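You operate a simulated robot arm through the tools that you are given. There is no shell and no other tool.

You are at the controls of a simulated robot arm. One attempt, no reset.

JOB
Dose 5 ml of blue water, then 5 ml of yellow, into the vial from pocket A2.
Fine: put it back in the low white rack uncapped; leave the dial on yellow, the slide at LOAD and the other vials alone.

The check looks at the end state, three seconds after you hand in, the way a careful person would. Anything else that was tipped, shoved, dropped, spilled or broken makes it a failure.

ROBOT AND FRAMES
A 6-joint arm with a two-finger parallel gripper, fixed in place. Base frame: the origin is at the foot of the arm, x ahead of it, y to its left, z up; the work surface is at about z = 75.5. Units: cm, rad, N and s.
With the tool pointing down near the work surface it reaches from about 22 to 64 cm from the base axis. Its first joint turns from -1.152 to 1.152 rad. Payload 2.7 kg.
The TCP is the grasp point between the finger pads, 2.3 cm short of the fingertips. In the tool frame z runs along the fingers and y along their closing line. The gripper opens to 9.4 cm. The fingers are 3.8 cm wide and 1 cm thick; the gripper's body (5.4 by 9.6 cm) begins 3.9 cm behind the TCP.
Orientation is told as [roll, pitch, yaw] about the base's x, y, z axes, in that order, counted from this pose: with the fingers straight down and closing along the base's y, the tool's x points along the base's -x, its y along +y and its z along -z.

CONTROLS
- The arm moves only by the tool step_arm. Its argument "series" is a list of rows, each an object of numbers (a shift or turn left out is 0, a gripper value left out holds the last): "x", "y", "z": the shift along the base's x, y, z in cm; "ax", "ay", "az": the turn, a rotation vector about the base's x, y, z in rad; "grip": the finger opening in cm, from 0 to 9.4. In form: [{"x": .., "y": .., "z": .., "ax": .., "ay": .., "az": .., "grip": ..}, ...]. A call has 1 to 20 rows; each row is the pose to reach, as a shift and turn from the pose commanded when the call began. Rows are played at 5 a second. More than 5 cm and 0.15 rad between two rows, or a gripper value outside its range, and nothing of the call is played. A pose out of reach is approached as far as the arm can. The call stops where the force on the tool passes 80 N (or 10 N more than at its start, if that is more) or the arm is blocked; 0.2 s more then pass. The fingers move at their own pace (about 4.5 cm/s each) and stop on an object; they squeeze with about 34 N. The grip force told is the motor's: it shows also when the fingers shut on nothing. Time passes only in rows, and 0.2 s behind the last, so rows that repeat a pose let the fingers close. It gives the time, the measured TCP pose, the force on the tool (base axes), the opening and the grip force at its end, in the units of the frame above (readings bear some noise), with the torque about the TCP (base axes, N m) and any sound that the robot's microphone picked up, and new pictures: "views" is both (left out), scene, wrist or none.
- Cameras (640 x 400 px; columns grow to the right, rows downward): "scene" is fixed at [6.49, -40.95, 140.89]; the picture's right is [0.89, -0.46, 0.00], its down [-0.20, -0.38, -0.90] and it looks along [0.42, 0.80, -0.43] (base axes); focal length 348 px, centre (320, 200). "wrist" rides on the gripper at [8.6, 1.6, -7.4] in the tool frame; the picture's right is [-0.18, 0.98, 0.00], its down [-0.58, -0.11, -0.81] and it looks along [-0.79, -0.15, 0.59] (tool axes); focal length 243 px, centre (320, 200). There is no depth. A picture from a camera that has moved, and an enlarged one, comes with that camera's place and axes in the base frame and with its lens. The place of the scene camera against the robot may be out by one fixed shift of up to 1.8 cm in any direction.
- inspect(camera, box): a new picture of the part [left, top, right, bottom] of that camera's present view, enlarged. No time passes.
- sign_off(): hands the job in; it is judged then, once.

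Nothing tells you positions but the pictures and the camera data. Unless the task says otherwise, let go and move clear before handing in.

The tools are called after "Emit:" as a command line: name --argument value ..., lists and objects as JSON in quotes. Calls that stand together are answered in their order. step_arm: Moves the arm, as the interface text tells. Its arguments: {"type":"object","properties":{"series":{"type":"array","items":{"type":"object","properties":{"x":{"type":"number"},"y":{"type":"number"},"z":{"type":"number"},"ax":{"type":"number"},"ay":{"type":"number"},"az":{"type":"number"},"grip":{"type":"number"}}}},"views":{"type":"string","enum":["both","scene","wrist","none"]}},"required":["series"]} The other tools are called the same way: inspect (camera, box) takes an enlarged picture of a part of a camera's view; sign_off () hands the job in.

At the start:

```text
time: 0.0
eef_pos: [31.45, 21.51, 122.77]
tcp_rot: [0.001, 0.0, 0.0]
force: [-0.2, -0.7, -0.1]
torque: [0.0, 0.02, 0.02]
width: 9.4
gripper_force: 0.1
```

scene: 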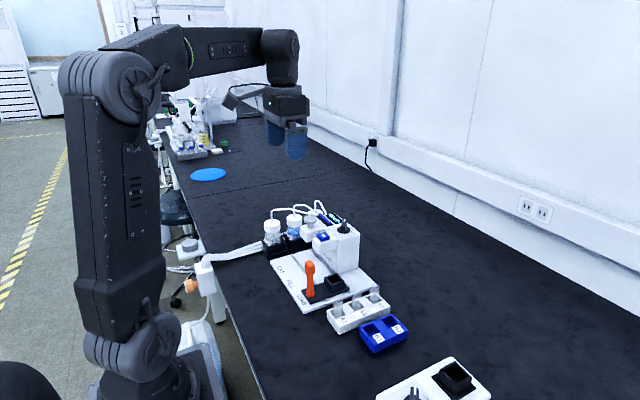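
wrist: 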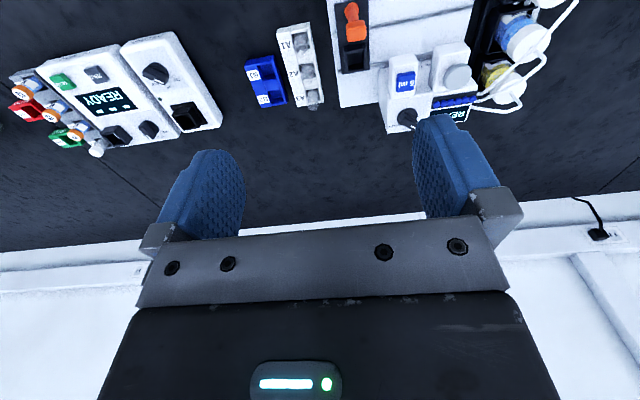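

I see a dosing station with a white board, an orange slide handle, a white rack with vials and a blue rack in front. I'll look closer before moving.

Emit:
inspect --camera "scene" --box '[250, 190, 420, 360]'

Emit:
inspect --camera "wrist" --box '[230, 0, 580, 150]'

Emit:
inspect --camera "scene" --box '[360, 330, 520, 400]'

Emit:
inspect --camera "wrist" --box '[0, 20, 240, 170]'

```text
2.35 times, centred on (335, 275) of scene
camera zoom: at [6.49, -40.95, 140.89], right [0.89, -0.46, 0.0], down [-0.2, -0.38, -0.9], along [0.42, 0.8, -0.43], focal length 820 px, centre (285, 24)
```

zoom: 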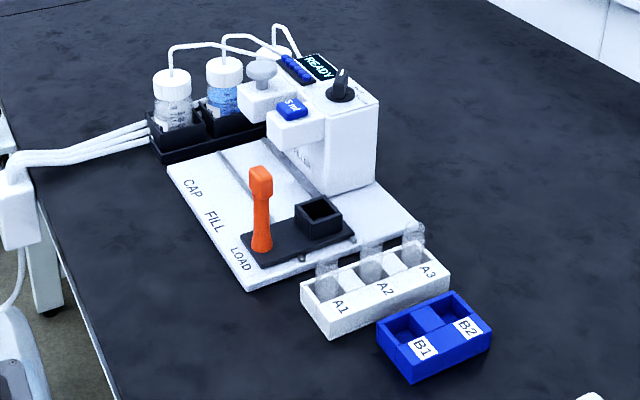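

```text
1.83 times, centred on (405, 75) of wrist
camera zoom: at [22.74, 23.12, 130.11], right [0.18, 0.98, 0.0], down [0.58, -0.11, 0.81], along [0.79, -0.15, -0.59], focal length 444 px, centre (165, 429)
```

zoom: 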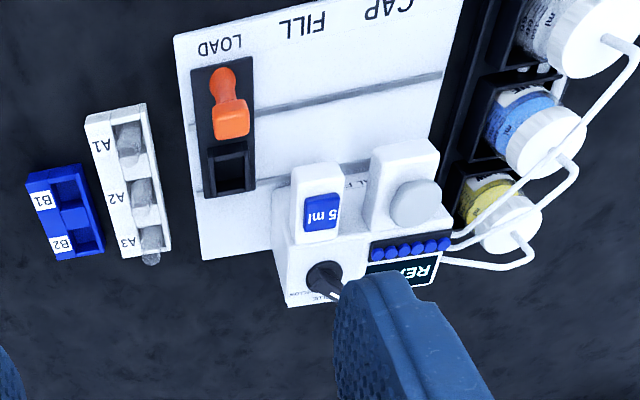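

```text
4.00 times, centred on (440, 365) of scene
camera zoom: at [6.49, -40.95, 140.89], right [0.89, -0.46, 0.0], down [-0.2, -0.38, -0.9], along [0.42, 0.8, -0.43], focal length 1393 px, centre (-160, -460)
```

zoom: 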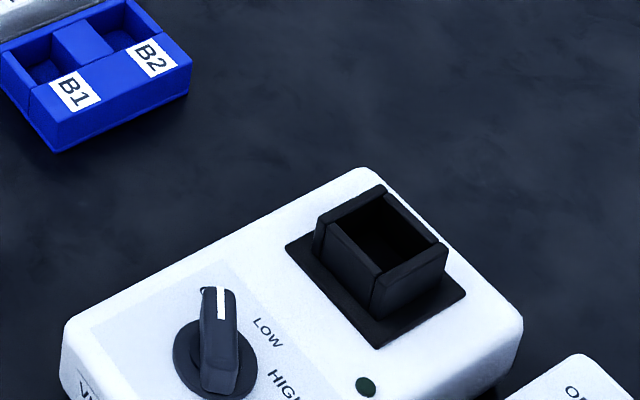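

```text
2.67 times, centred on (120, 95) of wrist
camera zoom: at [22.74, 23.12, 130.11], right [0.18, 0.98, 0.0], down [0.58, -0.11, 0.81], along [0.79, -0.15, -0.59], focal length 647 px, centre (853, 480)
```

zoom: 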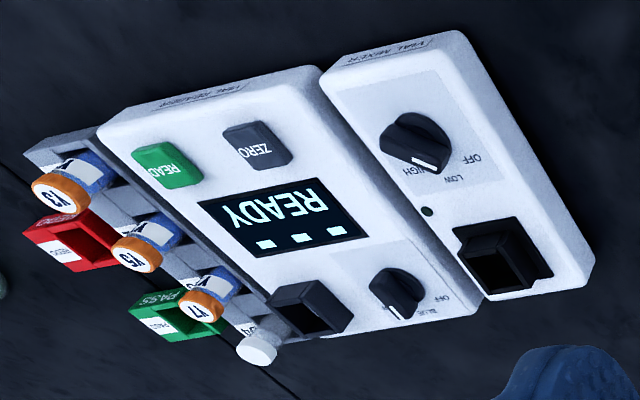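

The station's slide is at about (38, 26), the fill button near (46, 33, 89), the dial near (54, 35, 89) and the rack's A2 near (46, 16). I'll lower the arm for a closer look at these.

Emit:
step_arm --series '[{"z": -3}, {"z": -6, "y": -1}, {"z": -10, "y": -1.5}, {"z": -14, "y": -2}, {"z": -17, "y": -2}, {"z": -18, "y": -2}]'

```text
time: 1.4
eef_pos: [31.43, 19.49, 104.66]
tcp_rot: [-0.001, 0.001, -0.001]
force: [-0.4, 0.0, -0.5]
torque: [-0.02, 0.0, 0.01]
width: 9.4
gripper_force: 0.0
camera wrist: at [22.79, 21.0, 112.02], right [0.18, 0.98, 0.0], down [0.58, -0.11, 0.81], along [0.79, -0.15, -0.59], focal length 243 px, centre (320, 200)
```

scene: 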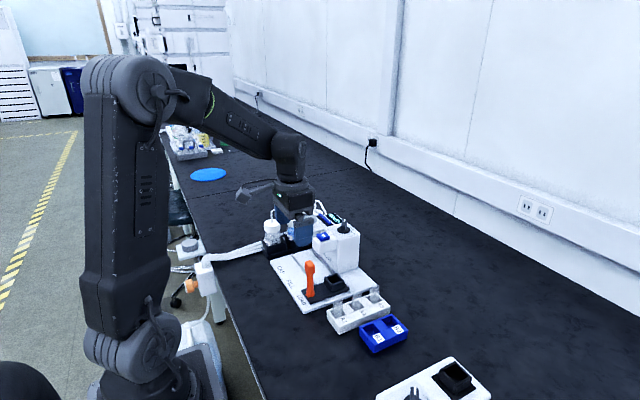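
wrist: 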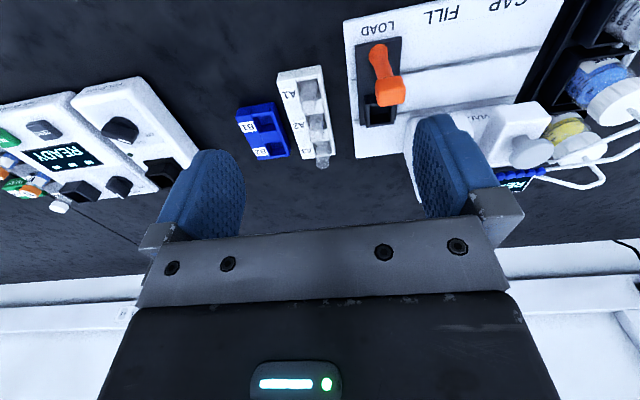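

Emit:
inspect --camera "wrist" --box '[220, 40, 420, 170]'

Emit:
inspect --camera "wrist" --box '[360, 0, 640, 220]'

Emit:
inspect --camera "scene" --box '[310, 205, 370, 245]'

Emit:
inspect --camera "scene" --box '[310, 265, 430, 360]'

```text
3.08 times, centred on (320, 105) of wrist
camera zoom: at [22.79, 21.0, 112.02], right [0.18, 0.98, 0.0], down [0.58, -0.11, 0.81], along [0.79, -0.15, -0.59], focal length 746 px, centre (320, 492)
```

zoom: 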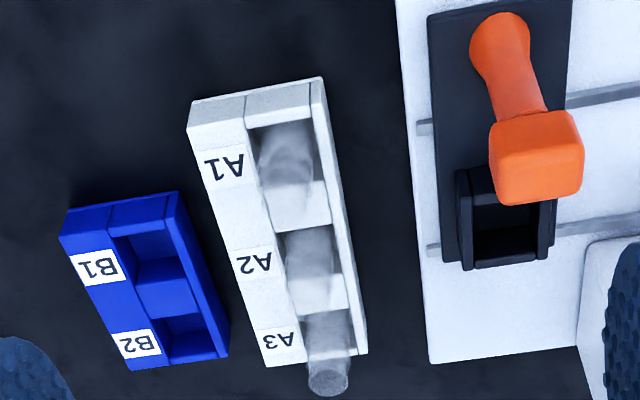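

```text
1.82 times, centred on (500, 110) of wrist
camera zoom: at [22.79, 21.0, 112.02], right [0.18, 0.98, 0.0], down [0.58, -0.11, 0.81], along [0.79, -0.15, -0.59], focal length 441 px, centre (-7, 364)
```

zoom: 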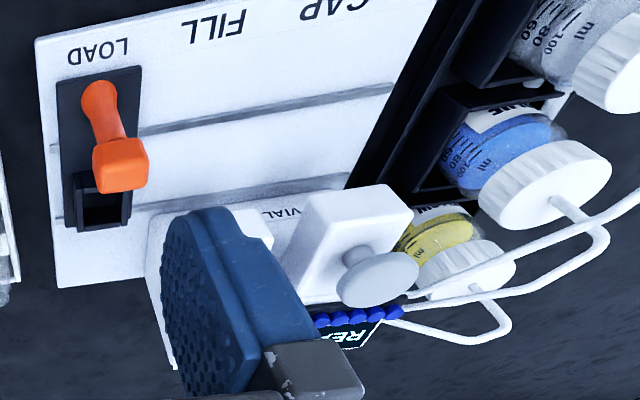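

```text
10.00 times, centred on (340, 225) of scene
camera zoom: at [6.49, -40.95, 140.89], right [0.89, -0.46, 0.0], down [-0.2, -0.38, -0.9], along [0.42, 0.8, -0.43], focal length 3483 px, centre (120, -50)
```

zoom: 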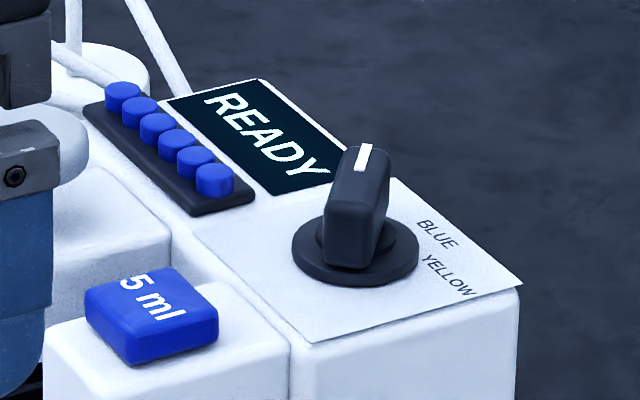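

```text
4.21 times, centred on (370, 312) of scene
camera zoom: at [6.49, -40.95, 140.89], right [0.89, -0.46, 0.0], down [-0.2, -0.38, -0.9], along [0.42, 0.8, -0.43], focal length 1467 px, centre (110, -274)
```

zoom: 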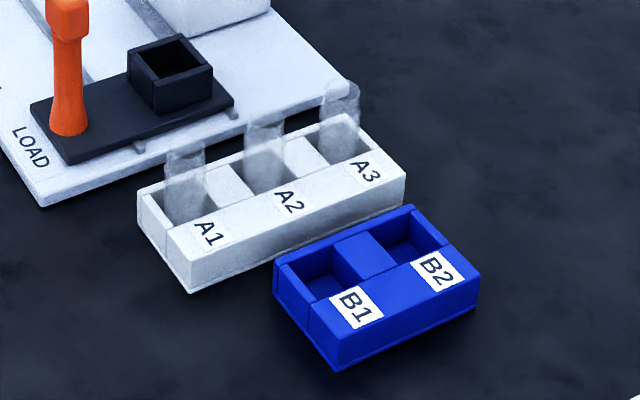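

The dial has labels BLUE and YELLOW visible, and its knob points elsewhere; the vials stand about 2.5–3 cm out of the rack. I'll shift left to get a clear view of the dial and fill head from between the fingers.

Emit:
step_arm --series '[{"y": 4, "z": 1}, {"y": 8, "z": 2}, {"y": 12, "z": 3}, {"y": 14.5, "z": 3}, {"y": 14.5, "z": 3}]'

```text
time: 2.6
eef_pos: [31.46, 33.99, 107.5]
tcp_rot: [0.0, 0.0, 0.0]
force: [-0.2, 0.7, -0.2]
torque: [0.02, 0.03, 0.01]
width: 9.42
gripper_force: 0.0
camera wrist: at [22.79, 35.61, 114.99], right [0.18, 0.98, 0.0], down [0.58, -0.11, 0.81], along [0.79, -0.15, -0.59], focal length 243 px, centre (320, 200)
```

scene: 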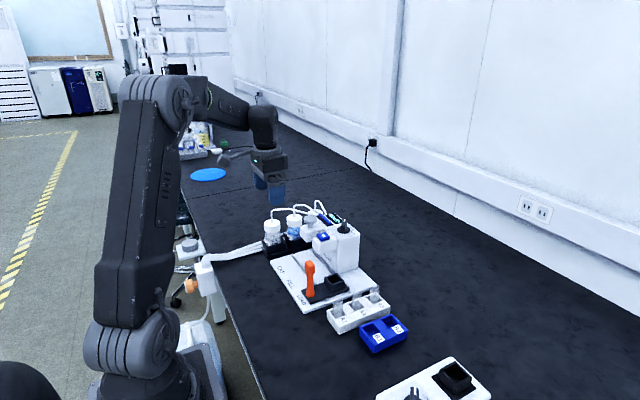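
wrist: 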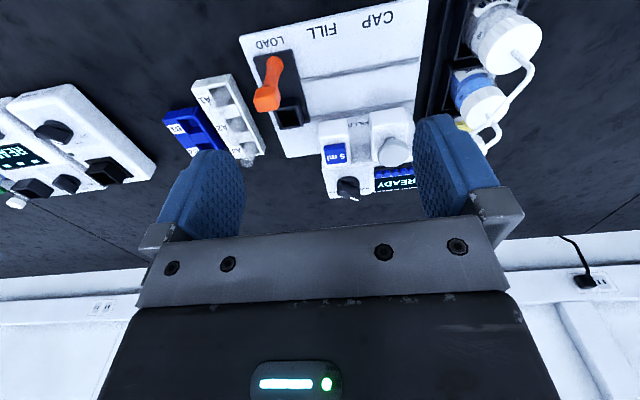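

Emit:
inspect --camera "wrist" --box '[300, 90, 430, 210]'

Emit:
inspect --camera "wrist" --box '[230, 0, 430, 200]'

Emit:
inspect --camera "scene" --box '[250, 200, 370, 320]'

Emit:
inspect --camera "scene" --box '[290, 205, 370, 280]'

```text
3.33 times, centred on (365, 150) of wrist
camera zoom: at [22.79, 35.61, 114.99], right [0.18, 0.98, 0.0], down [0.58, -0.11, 0.81], along [0.79, -0.15, -0.59], focal length 809 px, centre (170, 367)
```

zoom: 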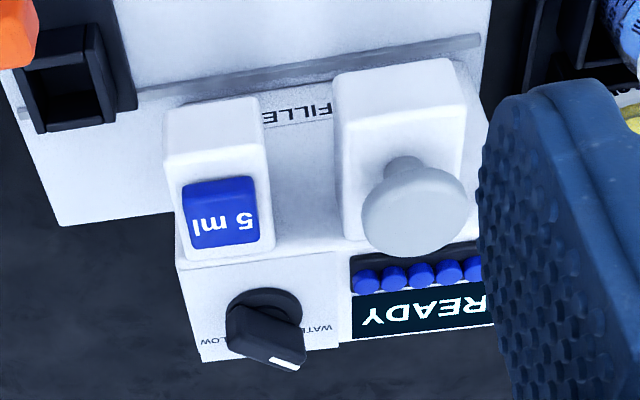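

```text
2.00 times, centred on (330, 100) of wrist
camera zoom: at [22.79, 35.61, 114.99], right [0.18, 0.98, 0.0], down [0.58, -0.11, 0.81], along [0.79, -0.15, -0.59], focal length 485 px, centre (300, 400)
```

zoom: 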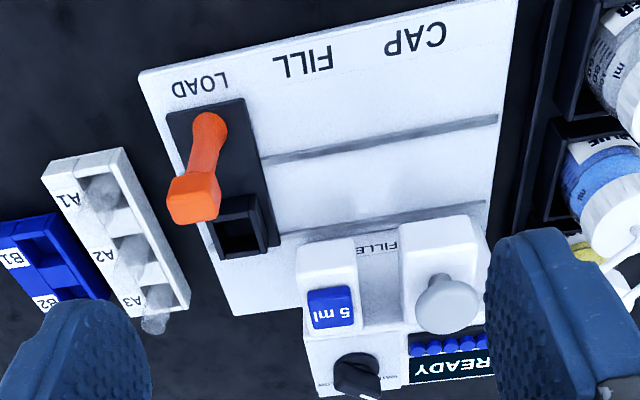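

```text
3.33 times, centred on (310, 260) of scene
camera zoom: at [6.49, -40.95, 140.89], right [0.89, -0.46, 0.0], down [-0.2, -0.38, -0.9], along [0.42, 0.8, -0.43], focal length 1161 px, centre (353, 0)
```

zoom: 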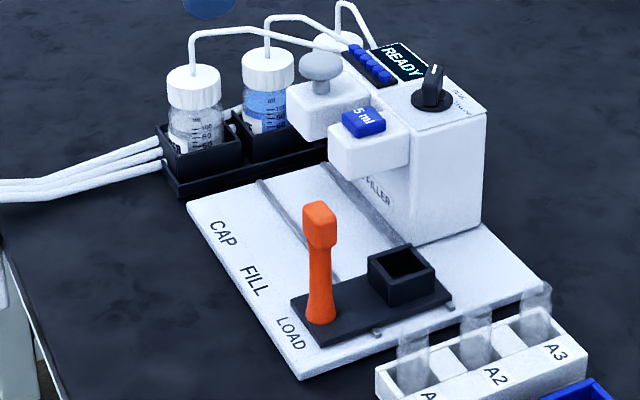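

```text
5.33 times, centred on (330, 242) of scene
camera zoom: at [6.49, -40.95, 140.89], right [0.89, -0.46, 0.0], down [-0.2, -0.38, -0.9], along [0.42, 0.8, -0.43], focal length 1858 px, centre (267, -27)
```

zoom: 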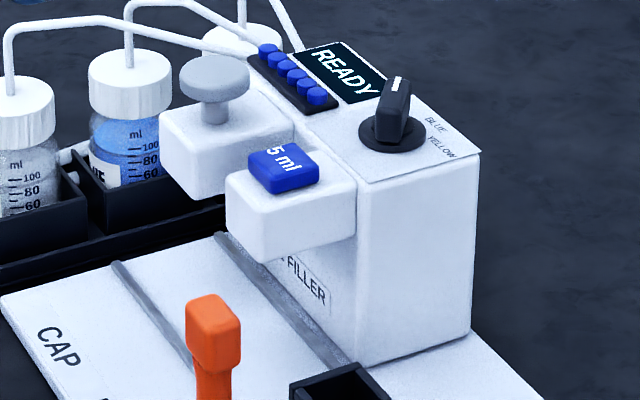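

The dial seems to point toward a "WATER" mark, with BLUE along +x and YELLOW toward −y from it. Now I'll hover over the white rack, still high, to fix the vial positions more exactly.

Emit:
step_arm --series '[{"y": -4}, {"y": -8.5}, {"y": -13, "x": 2}, {"y": -17, "x": 5, "z": -2}, {"y": -17.5, "x": 8, "z": -5}, {"y": -17.5, "x": 11, "z": -8}, {"y": -17.5, "x": 12, "z": -10}, {"y": -17.5, "x": 12, "z": -10}]'

```text
refused: row 4 steps farther than a row can; nothing moved
```

Nothing moved because one row stepped too far; I'll replay the same path to the white rack with smaller steps.

Emit:
step_arm --series '[{"y": -4}, {"y": -8.5}, {"y": -13, "x": 1}, {"y": -16.5, "x": 3.5, "z": -1}, {"y": -17.5, "x": 7, "z": -4}, {"y": -17.5, "x": 10, "z": -7}, {"y": -17.5, "x": 12, "z": -10}, {"y": -17.5, "x": 12, "z": -10}]'

```text
time: 4.4
eef_pos: [43.47, 16.46, 97.75]
tcp_rot: [0.0, -0.002, -0.001]
force: [-0.3, -1.0, -0.5]
torque: [0.0, 0.02, 0.0]
width: 9.37
gripper_force: 0.0
camera wrist: at [34.75, 18.08, 105.13], right [0.18, 0.98, 0.0], down [0.58, -0.11, 0.81], along [0.79, -0.15, -0.59], focal length 243 px, centre (320, 200)
```

scene: 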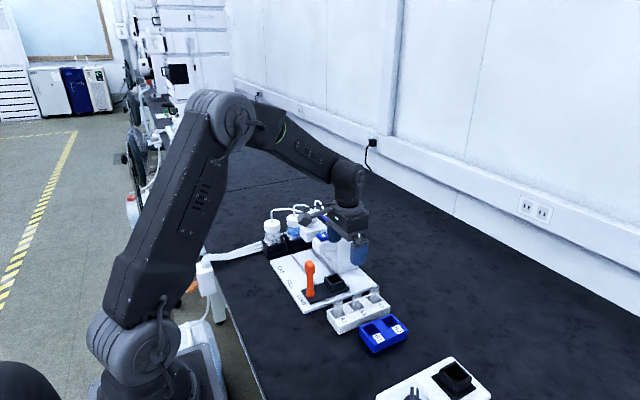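
wrist: 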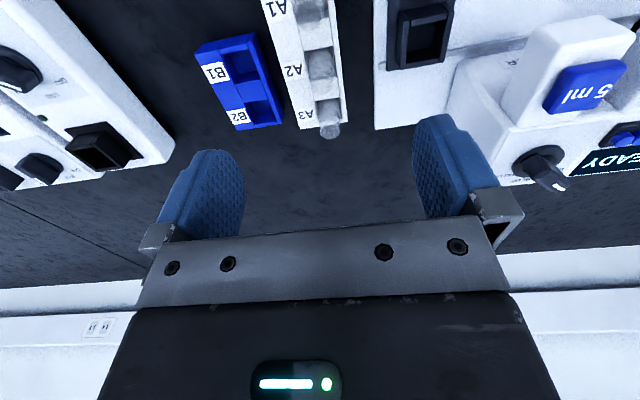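

Emit:
inspect --camera "wrist" --box '[240, 0, 400, 150]'

Emit:
inspect --camera "wrist" --box '[370, 0, 640, 200]'

Emit:
inspect --camera "wrist" --box '[490, 100, 640, 200]'

```text
2.67 times, centred on (320, 75) of wrist
camera zoom: at [34.75, 18.08, 105.13], right [0.18, 0.98, 0.0], down [0.58, -0.11, 0.81], along [0.79, -0.15, -0.59], focal length 647 px, centre (320, 533)
```

zoom: 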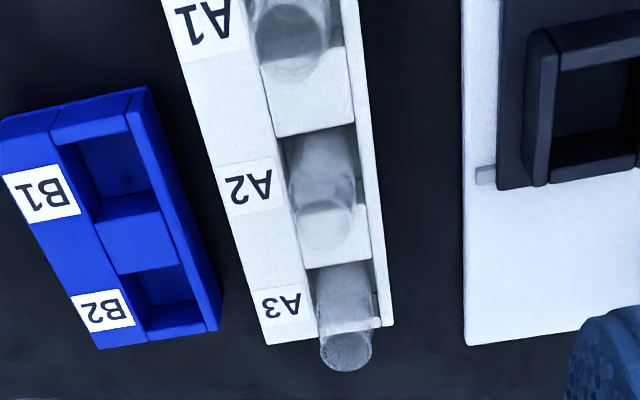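

```text
2.00 times, centred on (505, 100) of wrist
camera zoom: at [34.75, 18.08, 105.13], right [0.18, 0.98, 0.0], down [0.58, -0.11, 0.81], along [0.79, -0.15, -0.59], focal length 485 px, centre (-50, 400)
```

zoom: 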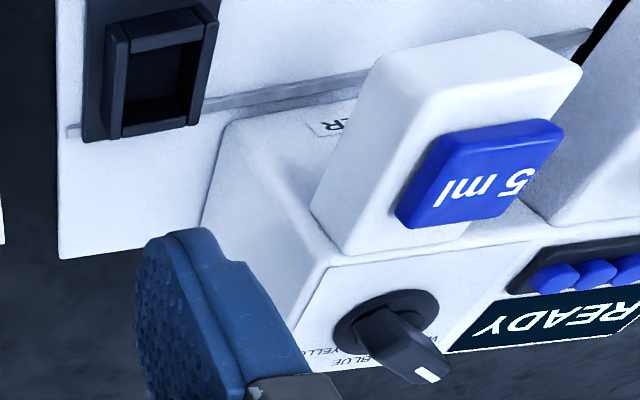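

```text
4.00 times, centred on (565, 150) of wrist
camera zoom: at [34.75, 18.08, 105.13], right [0.18, 0.98, 0.0], down [0.58, -0.11, 0.81], along [0.79, -0.15, -0.59], focal length 970 px, centre (-660, 400)
```

zoom: 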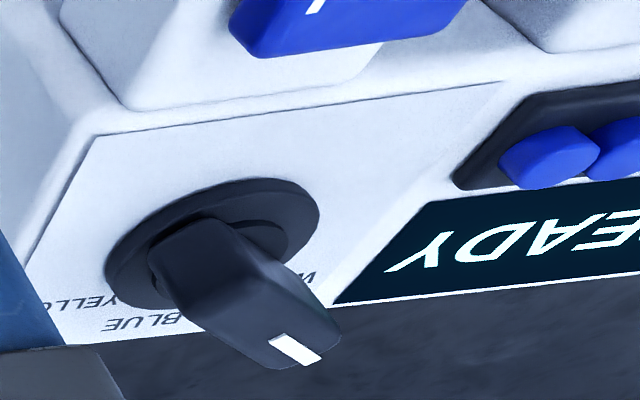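

The dial is clearly on W(ATER), BLUE lies along +x and YELLOW toward −y. A2's vial stands at about (46.7, 16.1) with its rim near z 82.4; I'll hover lower above it to check.

Emit:
step_arm --series "[{\"x\": 1.5, \"y\": -0.2, \"z\": -2}, {\"x\": 3.2, \"y\": -0.4, \"z\": -4}, {\"x\": 3.2, \"y\": -0.4, \"z\": -6}, {\"x\": 3.2, \"y\": -0.4, \"z\": -7.7}, {\"x\": 3.2, \"y\": -0.4, \"z\": -7.7}], \"grip\": 6}"

```text
refused: the rows could not be read
```

The call was misformed (the gripper value belongs inside a row), so nothing moved. I'll repeat the hover above A2 with the opening set in the rows.

Emit:
step_arm --series '[{"x": 1.5, "y": -0.2, "z": -2, "grip": 6}, {"x": 3.2, "y": -0.4, "z": -4, "grip": 6}, {"x": 3.2, "y": -0.4, "z": -6, "grip": 6}, {"x": 3.2, "y": -0.4, "z": -7.7, "grip": 6}, {"x": 3.2, "y": -0.4, "z": -7.7, "grip": 6}]'

```text
time: 5.6
eef_pos: [46.64, 16.26, 89.92]
tcp_rot: [-0.001, 0.0, -0.001]
force: [-0.5, -0.4, -0.7]
torque: [0.04, 0.03, -0.03]
width: 6.01
gripper_force: 0.1
camera wrist: at [37.9, 17.68, 97.43], right [0.18, 0.98, 0.0], down [0.58, -0.11, 0.81], along [0.79, -0.15, -0.59], focal length 243 px, centre (320, 200)
```

scene: 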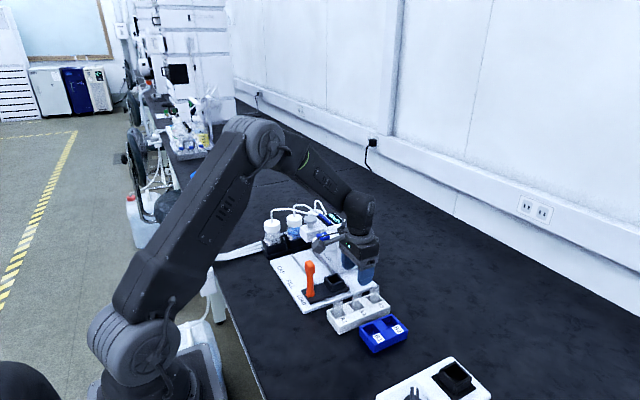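
wrist: 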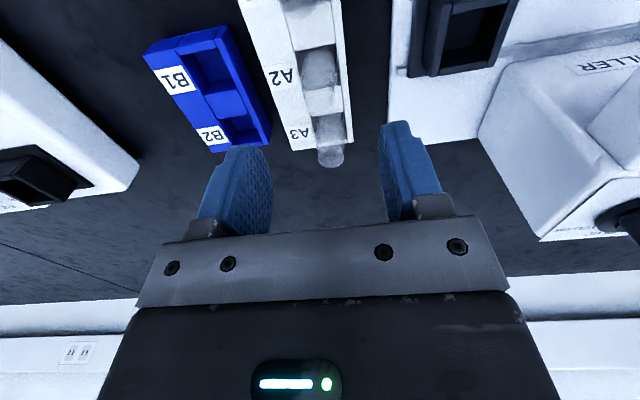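

Emit:
inspect --camera "wrist" --box '[230, 0, 400, 180]'

Emit:
inspect --camera "scene" --box '[310, 220, 420, 345]'

```text
2.22 times, centred on (315, 90) of wrist
camera zoom: at [37.9, 17.68, 97.43], right [0.18, 0.98, 0.0], down [0.58, -0.11, 0.81], along [0.79, -0.15, -0.59], focal length 539 px, centre (331, 444)
```

zoom: 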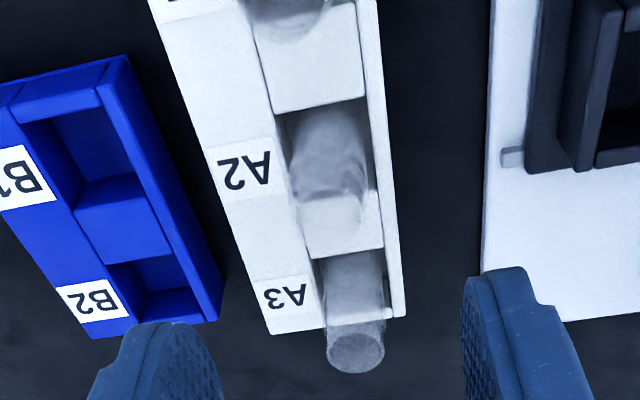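

```text
3.20 times, centred on (365, 282) of scene
camera zoom: at [6.49, -40.95, 140.89], right [0.89, -0.46, 0.0], down [-0.2, -0.38, -0.9], along [0.42, 0.8, -0.43], focal length 1115 px, centre (176, -64)
```

zoom: 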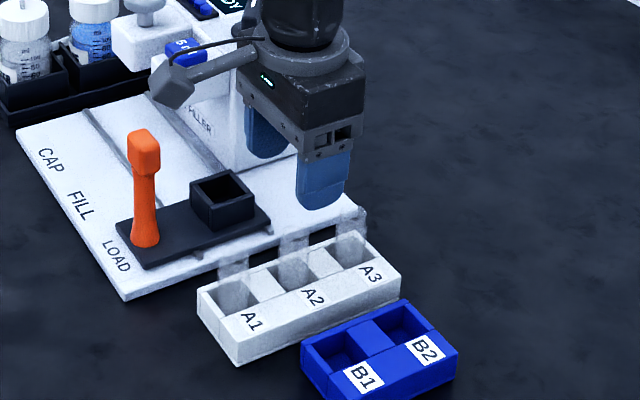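

Emit:
inspect --camera "wrist" --box '[300, 40, 360, 120]'

Emit:
inspect --camera "scene" --box '[340, 285, 385, 325]'

```text
5.00 times, centred on (330, 80) of wrist
camera zoom: at [37.9, 17.68, 97.43], right [0.18, 0.98, 0.0], down [0.58, -0.11, 0.81], along [0.79, -0.15, -0.59], focal length 1213 px, centre (270, 800)
```

zoom: 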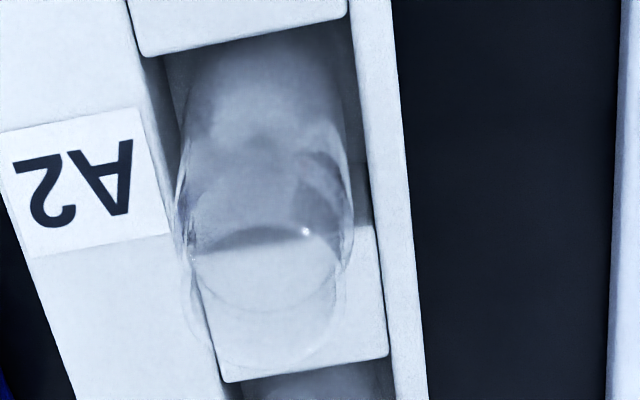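

```text
10.00 times, centred on (362, 305) of scene
camera zoom: at [6.49, -40.95, 140.89], right [0.89, -0.46, 0.0], down [-0.2, -0.38, -0.9], along [0.42, 0.8, -0.43], focal length 3483 px, centre (-105, -850)
```

zoom: 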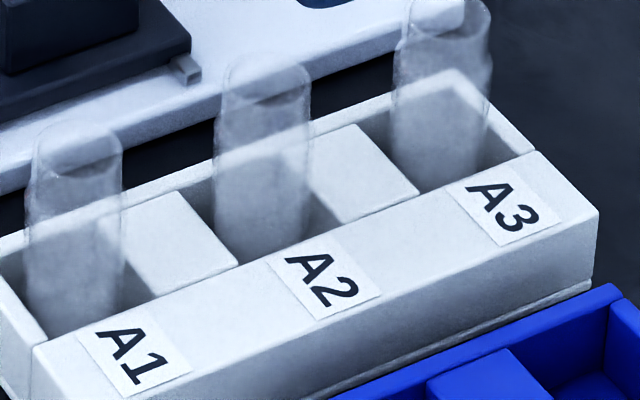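

A2's vial is about 2.3 cm wide with its rim centre near (47.0, 15.9, 82.2) and the rack top near 78.4. I'll go down around it with the fingers open and look before closing.

Emit:
step_arm --series '[{"x": 0.2, "y": -0.1, "z": -2}, {"x": 0.4, "y": -0.15, "z": -3.5}, {"x": 0.4, "y": -0.15, "z": -5}, {"x": 0.4, "y": -0.15, "z": -6}, {"x": 0.4, "y": -0.15, "z": -6}]'

```text
time: 6.8
eef_pos: [47.0, 16.18, 83.93]
tcp_rot: [0.001, 0.0, 0.0]
force: [-0.7, -0.9, 0.7]
torque: [0.0, 0.0, 0.02]
width: 6.0
gripper_force: 0.0
camera wrist: at [38.34, 17.6, 91.41], right [0.18, 0.98, 0.0], down [0.58, -0.11, 0.81], along [0.79, -0.15, -0.59], focal length 243 px, centre (320, 200)
```

scene: 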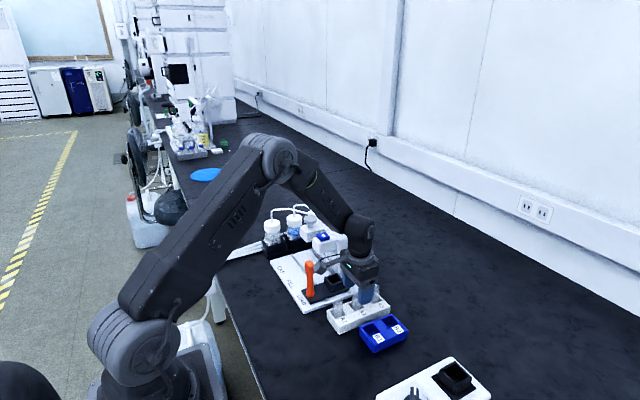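
wrist: 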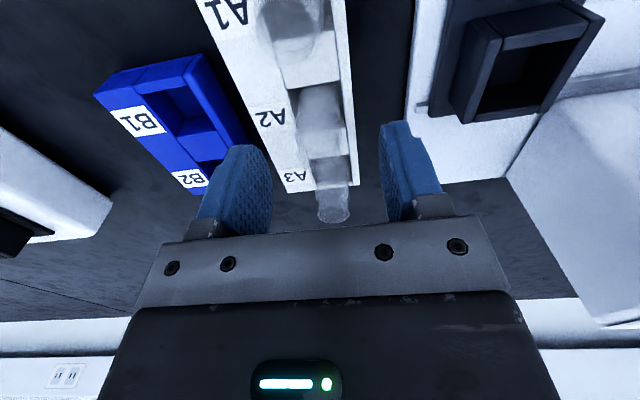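

Emit:
inspect --camera "wrist" --box '[220, 60, 440, 240]'

Emit:
inspect --camera "scene" --box '[310, 240, 410, 345]'

```text
2.22 times, centred on (330, 150) of wrist
camera zoom: at [38.34, 17.6, 91.41], right [0.18, 0.98, 0.0], down [0.58, -0.11, 0.81], along [0.79, -0.15, -0.59], focal length 539 px, centre (298, 311)
```

zoom: 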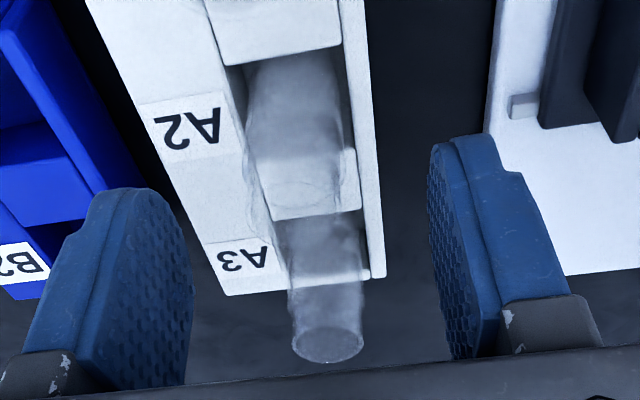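

```text
3.81 times, centred on (360, 292) of scene
camera zoom: at [6.49, -40.95, 140.89], right [0.89, -0.46, 0.0], down [-0.2, -0.38, -0.9], along [0.42, 0.8, -0.43], focal length 1327 px, centre (168, -152)
```

zoom: 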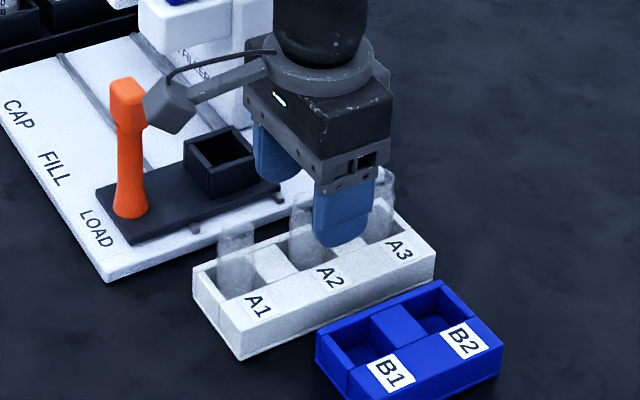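

Emit:
inspect --camera "wrist" --box '[290, 70, 370, 170]'

Emit:
inspect --camera "scene" --box '[325, 280, 385, 325]'

```text
4.00 times, centred on (330, 120) of wrist
camera zoom: at [38.34, 17.6, 91.41], right [0.18, 0.98, 0.0], down [0.58, -0.11, 0.81], along [0.79, -0.15, -0.59], focal length 970 px, centre (280, 520)
```

zoom: 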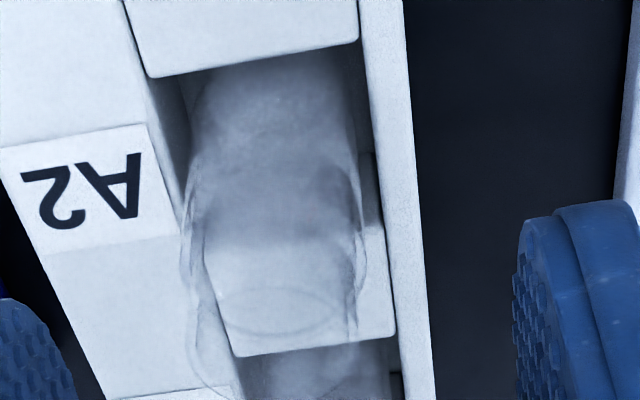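

```text
8.89 times, centred on (355, 302) of scene
camera zoom: at [6.49, -40.95, 140.89], right [0.89, -0.46, 0.0], down [-0.2, -0.38, -0.9], along [0.42, 0.8, -0.43], focal length 3096 px, centre (9, -711)
```

zoom: 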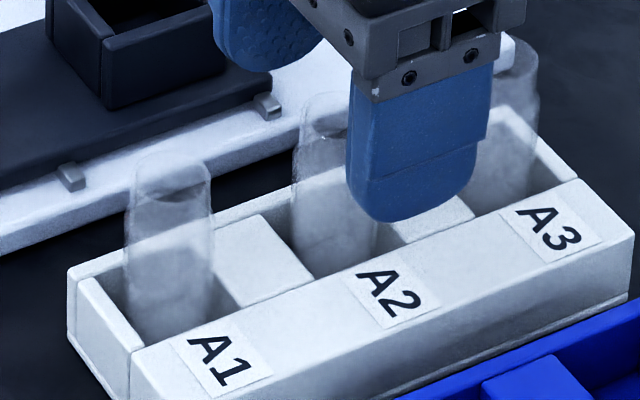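

The rim is where I expected between the fingers. I'll go down another 2.4 cm, keeping the tips above the rack top, and close on the vial.

Emit:
step_arm --series '[{"z": -0.8}, {"z": -1.6}, {"z": -2.4}, {"z": -2.4}, {"z": -2.4, "grip": 4}, {"z": -2.4, "grip": 3}, {"z": -2.4, "grip": 2}, {"z": -2.4, "grip": 1.8}, {"z": -2.4, "grip": 1.8}, {"z": -2.4, "grip": 1.8}]'

```text
time: 9.0
eef_pos: [47.12, 16.02, 81.61]
tcp_rot: [-0.001, -0.001, 0.001]
force: [0.2, -0.4, 0.2]
torque: [0.0, -0.02, -0.05]
width: 2.29
gripper_force: 33.6
camera wrist: at [38.32, 17.6, 89.03], right [0.18, 0.98, 0.0], down [0.58, -0.11, 0.81], along [0.79, -0.15, -0.59], focal length 243 px, centre (320, 200)
```

scene: 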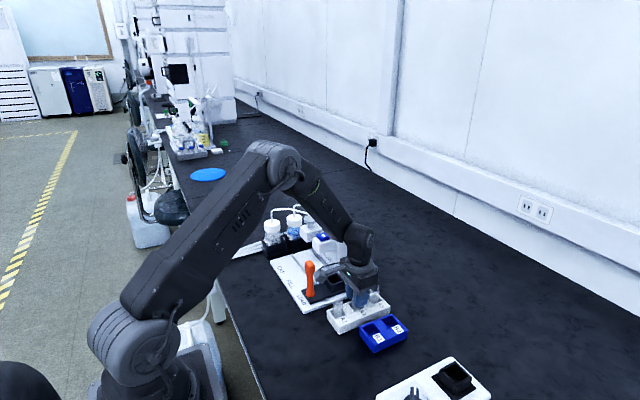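
wrist: 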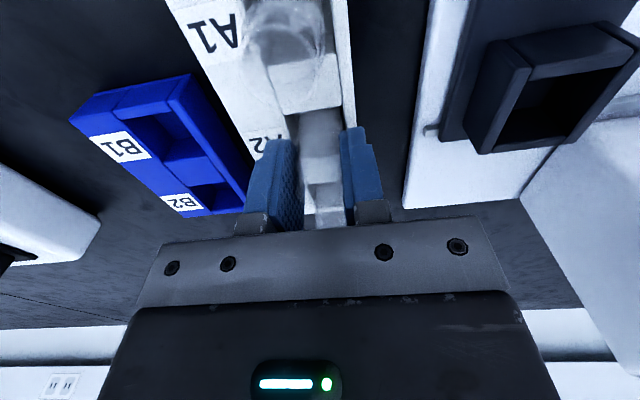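

The vial is held (opening 2.29 cm, 34 N). I'll lift it straight up about 11 cm and look.

Emit:
step_arm --series '[{"z": 0.5}, {"z": 1.5}, {"z": 3}, {"z": 5}, {"z": 7}, {"z": 9}, {"z": 11}, {"z": 11}]'

```text
time: 10.8
eef_pos: [47.04, 16.13, 92.55]
tcp_rot: [0.0, 0.0, -0.001]
force: [0.9, 0.7, -0.3]
torque: [0.02, -0.01, 0.03]
width: 2.26
gripper_force: 34.3
camera wrist: at [38.35, 17.58, 100.05], right [0.18, 0.98, 0.0], down [0.58, -0.11, 0.81], along [0.79, -0.15, -0.59], focal length 243 px, centre (320, 200)
```

scene: 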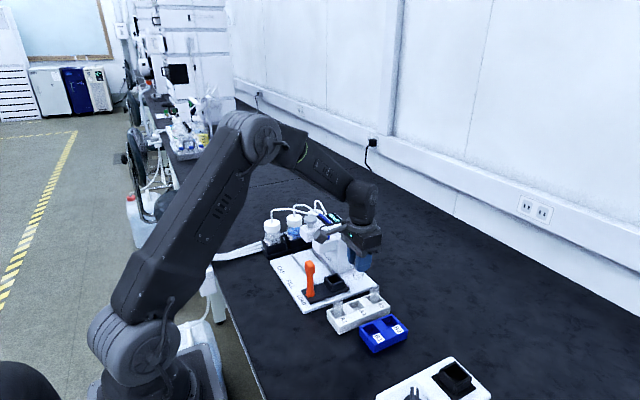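
wrist: 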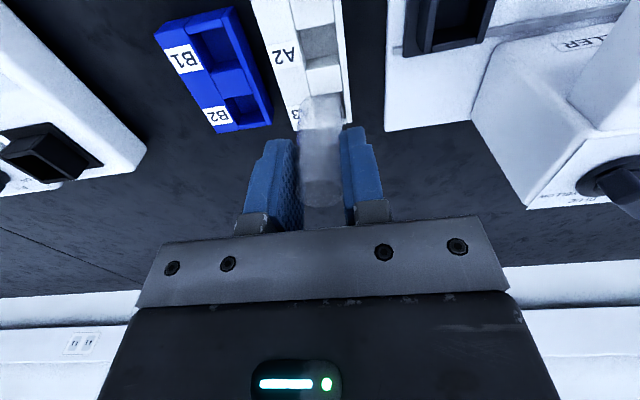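

Emit:
inspect --camera "wrist" --box '[240, 60, 420, 230]'

Emit:
inspect --camera "scene" --box '[320, 220, 410, 330]'

Emit:
inspect --camera "wrist" --box '[370, 0, 640, 220]'

```text
2.35 times, centred on (330, 145) of wrist
camera zoom: at [38.35, 17.58, 100.05], right [0.18, 0.98, 0.0], down [0.58, -0.11, 0.81], along [0.79, -0.15, -0.59], focal length 571 px, centre (296, 329)
```

zoom: 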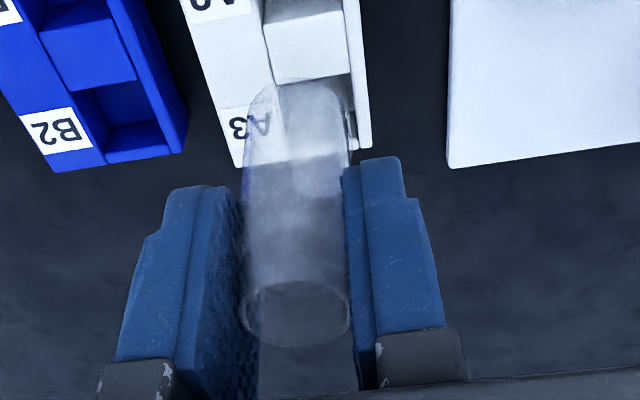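

```text
3.64 times, centred on (365, 275) of scene
camera zoom: at [6.49, -40.95, 140.89], right [0.89, -0.46, 0.0], down [-0.2, -0.38, -0.9], along [0.42, 0.8, -0.43], focal length 1267 px, centre (156, -73)
```

zoom: 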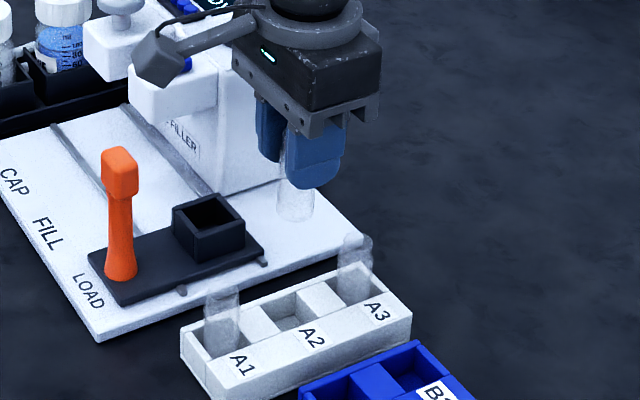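

```text
1.82 times, centred on (505, 110) of wrist
camera zoom: at [38.35, 17.58, 100.05], right [0.18, 0.98, 0.0], down [0.58, -0.11, 0.81], along [0.79, -0.15, -0.59], focal length 441 px, centre (-16, 364)
```

zoom: 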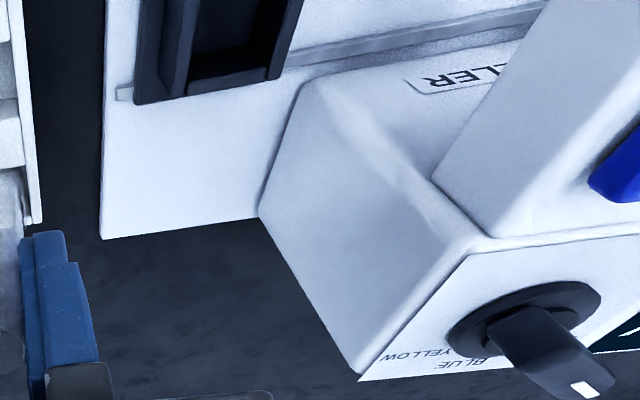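

The vial came up cleanly, its rim about 0.5 cm above the TCP and its bottom about 5.7 cm below. I'll turn the gripper a quarter turn (camera to the −y side) so that its body clears the filler beside the slide's cup.

Emit:
step_arm --series '[{"z": 1, "az": 0.1}, {"z": 2, "az": 0.24}, {"z": 3, "az": 0.38}, {"z": 3, "az": 0.52}, {"z": 3, "az": 0.66}, {"z": 3, "az": 0.8}, {"z": 3, "az": 0.94}, {"z": 3, "az": 1.08}, {"z": 3, "az": 1.22}, {"z": 3, "az": 1.36}, {"z": 3, "az": 1.48}, {"z": 3, "az": 1.5708}, {"z": 3, "az": 1.5708}]'

```text
time: 13.6
eef_pos: [47.06, 16.13, 95.64]
tcp_rot: [0.0, 0.001, 1.574]
force: [-0.4, 0.3, 0.1]
torque: [-0.02, 0.01, 0.01]
width: 2.25
gripper_force: 34.0
camera wrist: at [45.38, 7.3, 103.01], right [-0.98, 0.18, 0.0], down [0.11, 0.58, 0.81], along [0.15, 0.79, -0.59], focal length 243 px, centre (320, 200)
```

scene: 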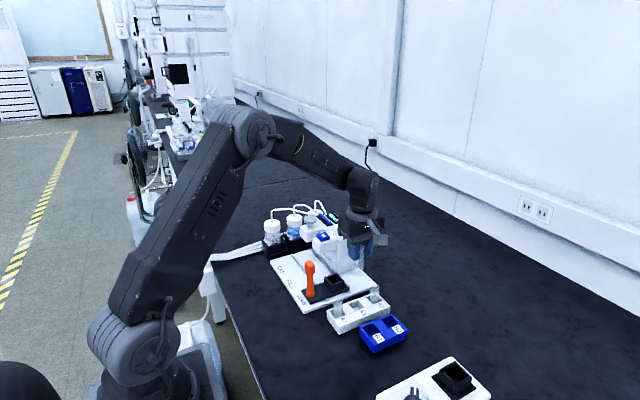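
wrist: 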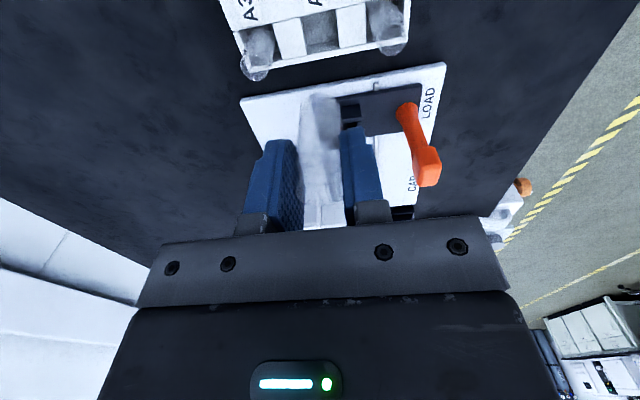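

Turned; the vial's still held and the cup lies ahead (+y) and slightly toward −x. I'll move over the cup at height, and look down at it past the vial.

Emit:
step_arm --series '[{"y": 2, "x": -0.3}, {"y": 4.5, "x": -0.7}, {"y": 7, "x": -1.1}, {"y": 9, "x": -1.35}, {"y": 10, "x": -1.35}, {"y": 10, "x": -1.35}]'

Emit:
inspect --camera "wrist" --box '[220, 0, 460, 160]'

Emit:
inspect --camera "scene" --box '[270, 210, 400, 320]'

```text
time: 15.0
eef_pos: [45.6, 26.11, 95.69]
tcp_rot: [0.0, 0.0, 1.572]
force: [-1.3, -0.7, 0.0]
torque: [-0.03, 0.0, 0.02]
width: 2.26
gripper_force: 34.3
camera wrist: at [44.05, 17.32, 103.02], right [-0.98, 0.18, 0.0], down [0.11, 0.58, 0.81], along [0.15, 0.79, -0.59], focal length 243 px, centre (320, 200)
```

scene: 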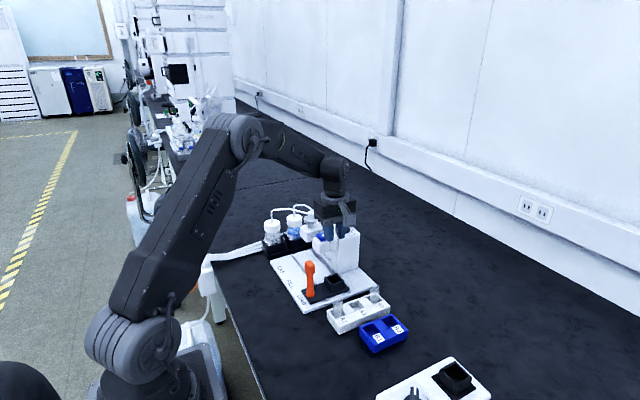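
wrist: 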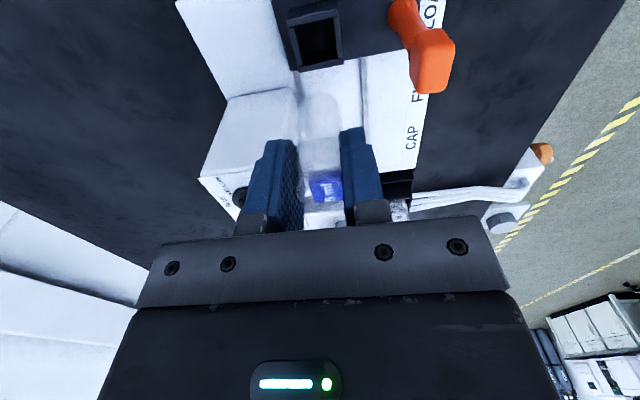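

```text
2.50 times, centred on (340, 80) of wrist
camera zoom: at [44.05, 17.32, 103.02], right [-0.98, 0.18, 0.0], down [0.11, 0.58, 0.81], along [0.15, 0.79, -0.59], focal length 606 px, centre (270, 500)
```

zoom: 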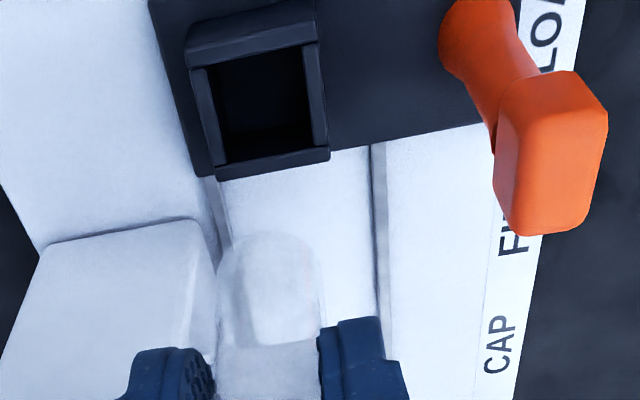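

```text
3.64 times, centred on (335, 265) of scene
camera zoom: at [6.49, -40.95, 140.89], right [0.89, -0.46, 0.0], down [-0.2, -0.38, -0.9], along [0.42, 0.8, -0.43], focal length 1267 px, centre (266, -36)
```

zoom: 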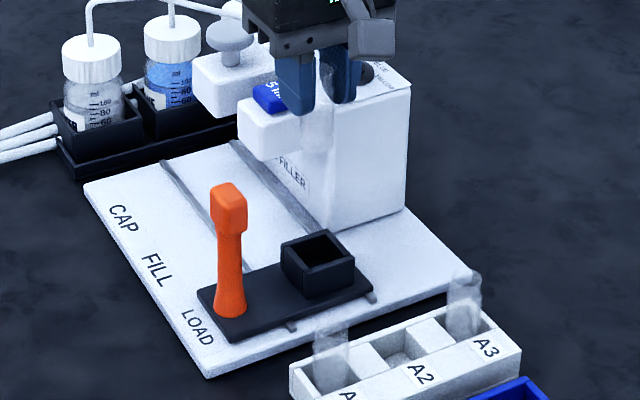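

The cup's opening is near (45.9, 25.7), roughly 3 cm square, with its rim around z 80.5. I'll lower so the vial's bottom is just above the rim and compare.

Emit:
step_arm --series '[{"z": -2, "x": 0.1, "y": -0.2}, {"z": -4, "x": 0.15, "y": -0.25}, {"z": -6, "x": 0.15, "y": -0.25}, {"z": -7.5, "x": 0.15, "y": -0.25}, {"z": -7.5, "x": 0.15, "y": -0.25}]'

Emit:
inspect --camera "wrist" --box '[230, 0, 430, 160]'

Emit:
inspect --camera "scene" --box '[300, 225, 380, 310]'

```text
time: 16.2
eef_pos: [45.87, 25.9, 88.05]
tcp_rot: [-0.001, 0.0, 1.57]
force: [-0.6, -0.3, -0.4]
torque: [0.03, 0.02, 0.0]
width: 2.28
gripper_force: 33.8
camera wrist: at [44.16, 17.09, 95.48], right [-0.98, 0.18, 0.0], down [0.11, 0.58, 0.81], along [0.15, 0.79, -0.59], focal length 243 px, centre (320, 200)
```

scene: 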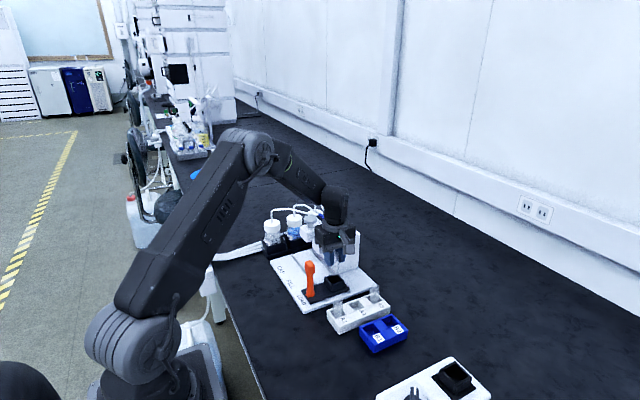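
wrist: 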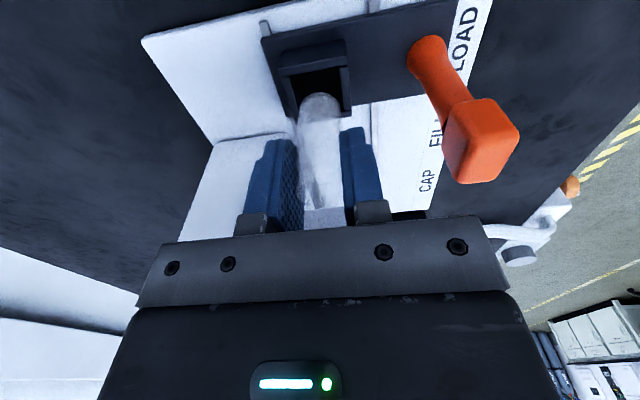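

```text
2.50 times, centred on (330, 80) of wrist
camera zoom: at [44.16, 17.09, 95.48], right [-0.98, 0.18, 0.0], down [0.11, 0.58, 0.81], along [0.15, 0.79, -0.59], focal length 606 px, centre (295, 500)
```

zoom: 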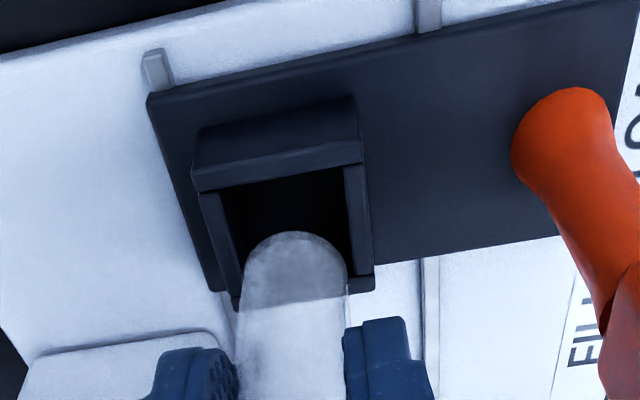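

```text
4.71 times, centred on (340, 268) of scene
camera zoom: at [6.49, -40.95, 140.89], right [0.89, -0.46, 0.0], down [-0.2, -0.38, -0.9], along [0.42, 0.8, -0.43], focal length 1639 px, centre (226, -118)
```

zoom: 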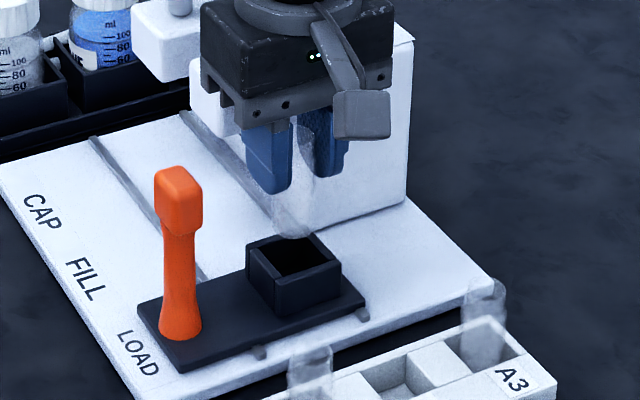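

Emit:
inspect --camera "scene" --box '[320, 245, 360, 285]'

Emit:
inspect --camera "wrist" --box '[270, 20, 370, 130]'

```text
10.00 times, centred on (340, 265) of scene
camera zoom: at [6.49, -40.95, 140.89], right [0.89, -0.46, 0.0], down [-0.2, -0.38, -0.9], along [0.42, 0.8, -0.43], focal length 3483 px, centre (120, -450)
```

zoom: 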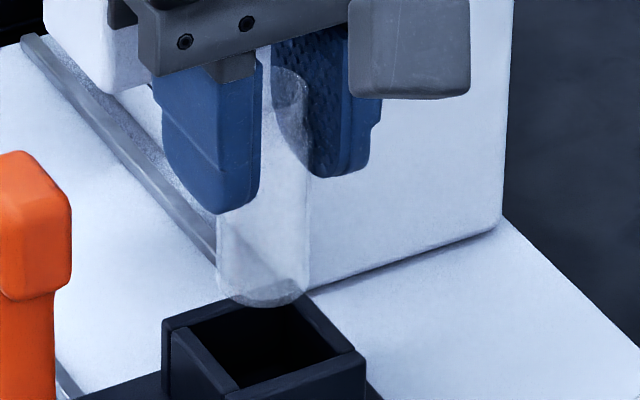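

```text
3.64 times, centred on (320, 75) of wrist
camera zoom: at [44.16, 17.09, 95.48], right [-0.98, 0.18, 0.0], down [0.11, 0.58, 0.81], along [0.15, 0.79, -0.59], focal length 882 px, centre (320, 654)
```

zoom: 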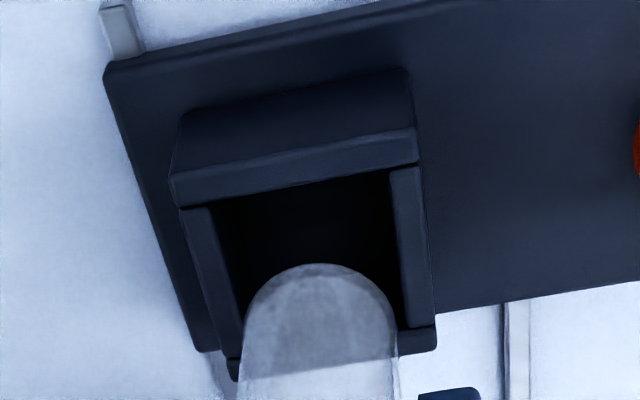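

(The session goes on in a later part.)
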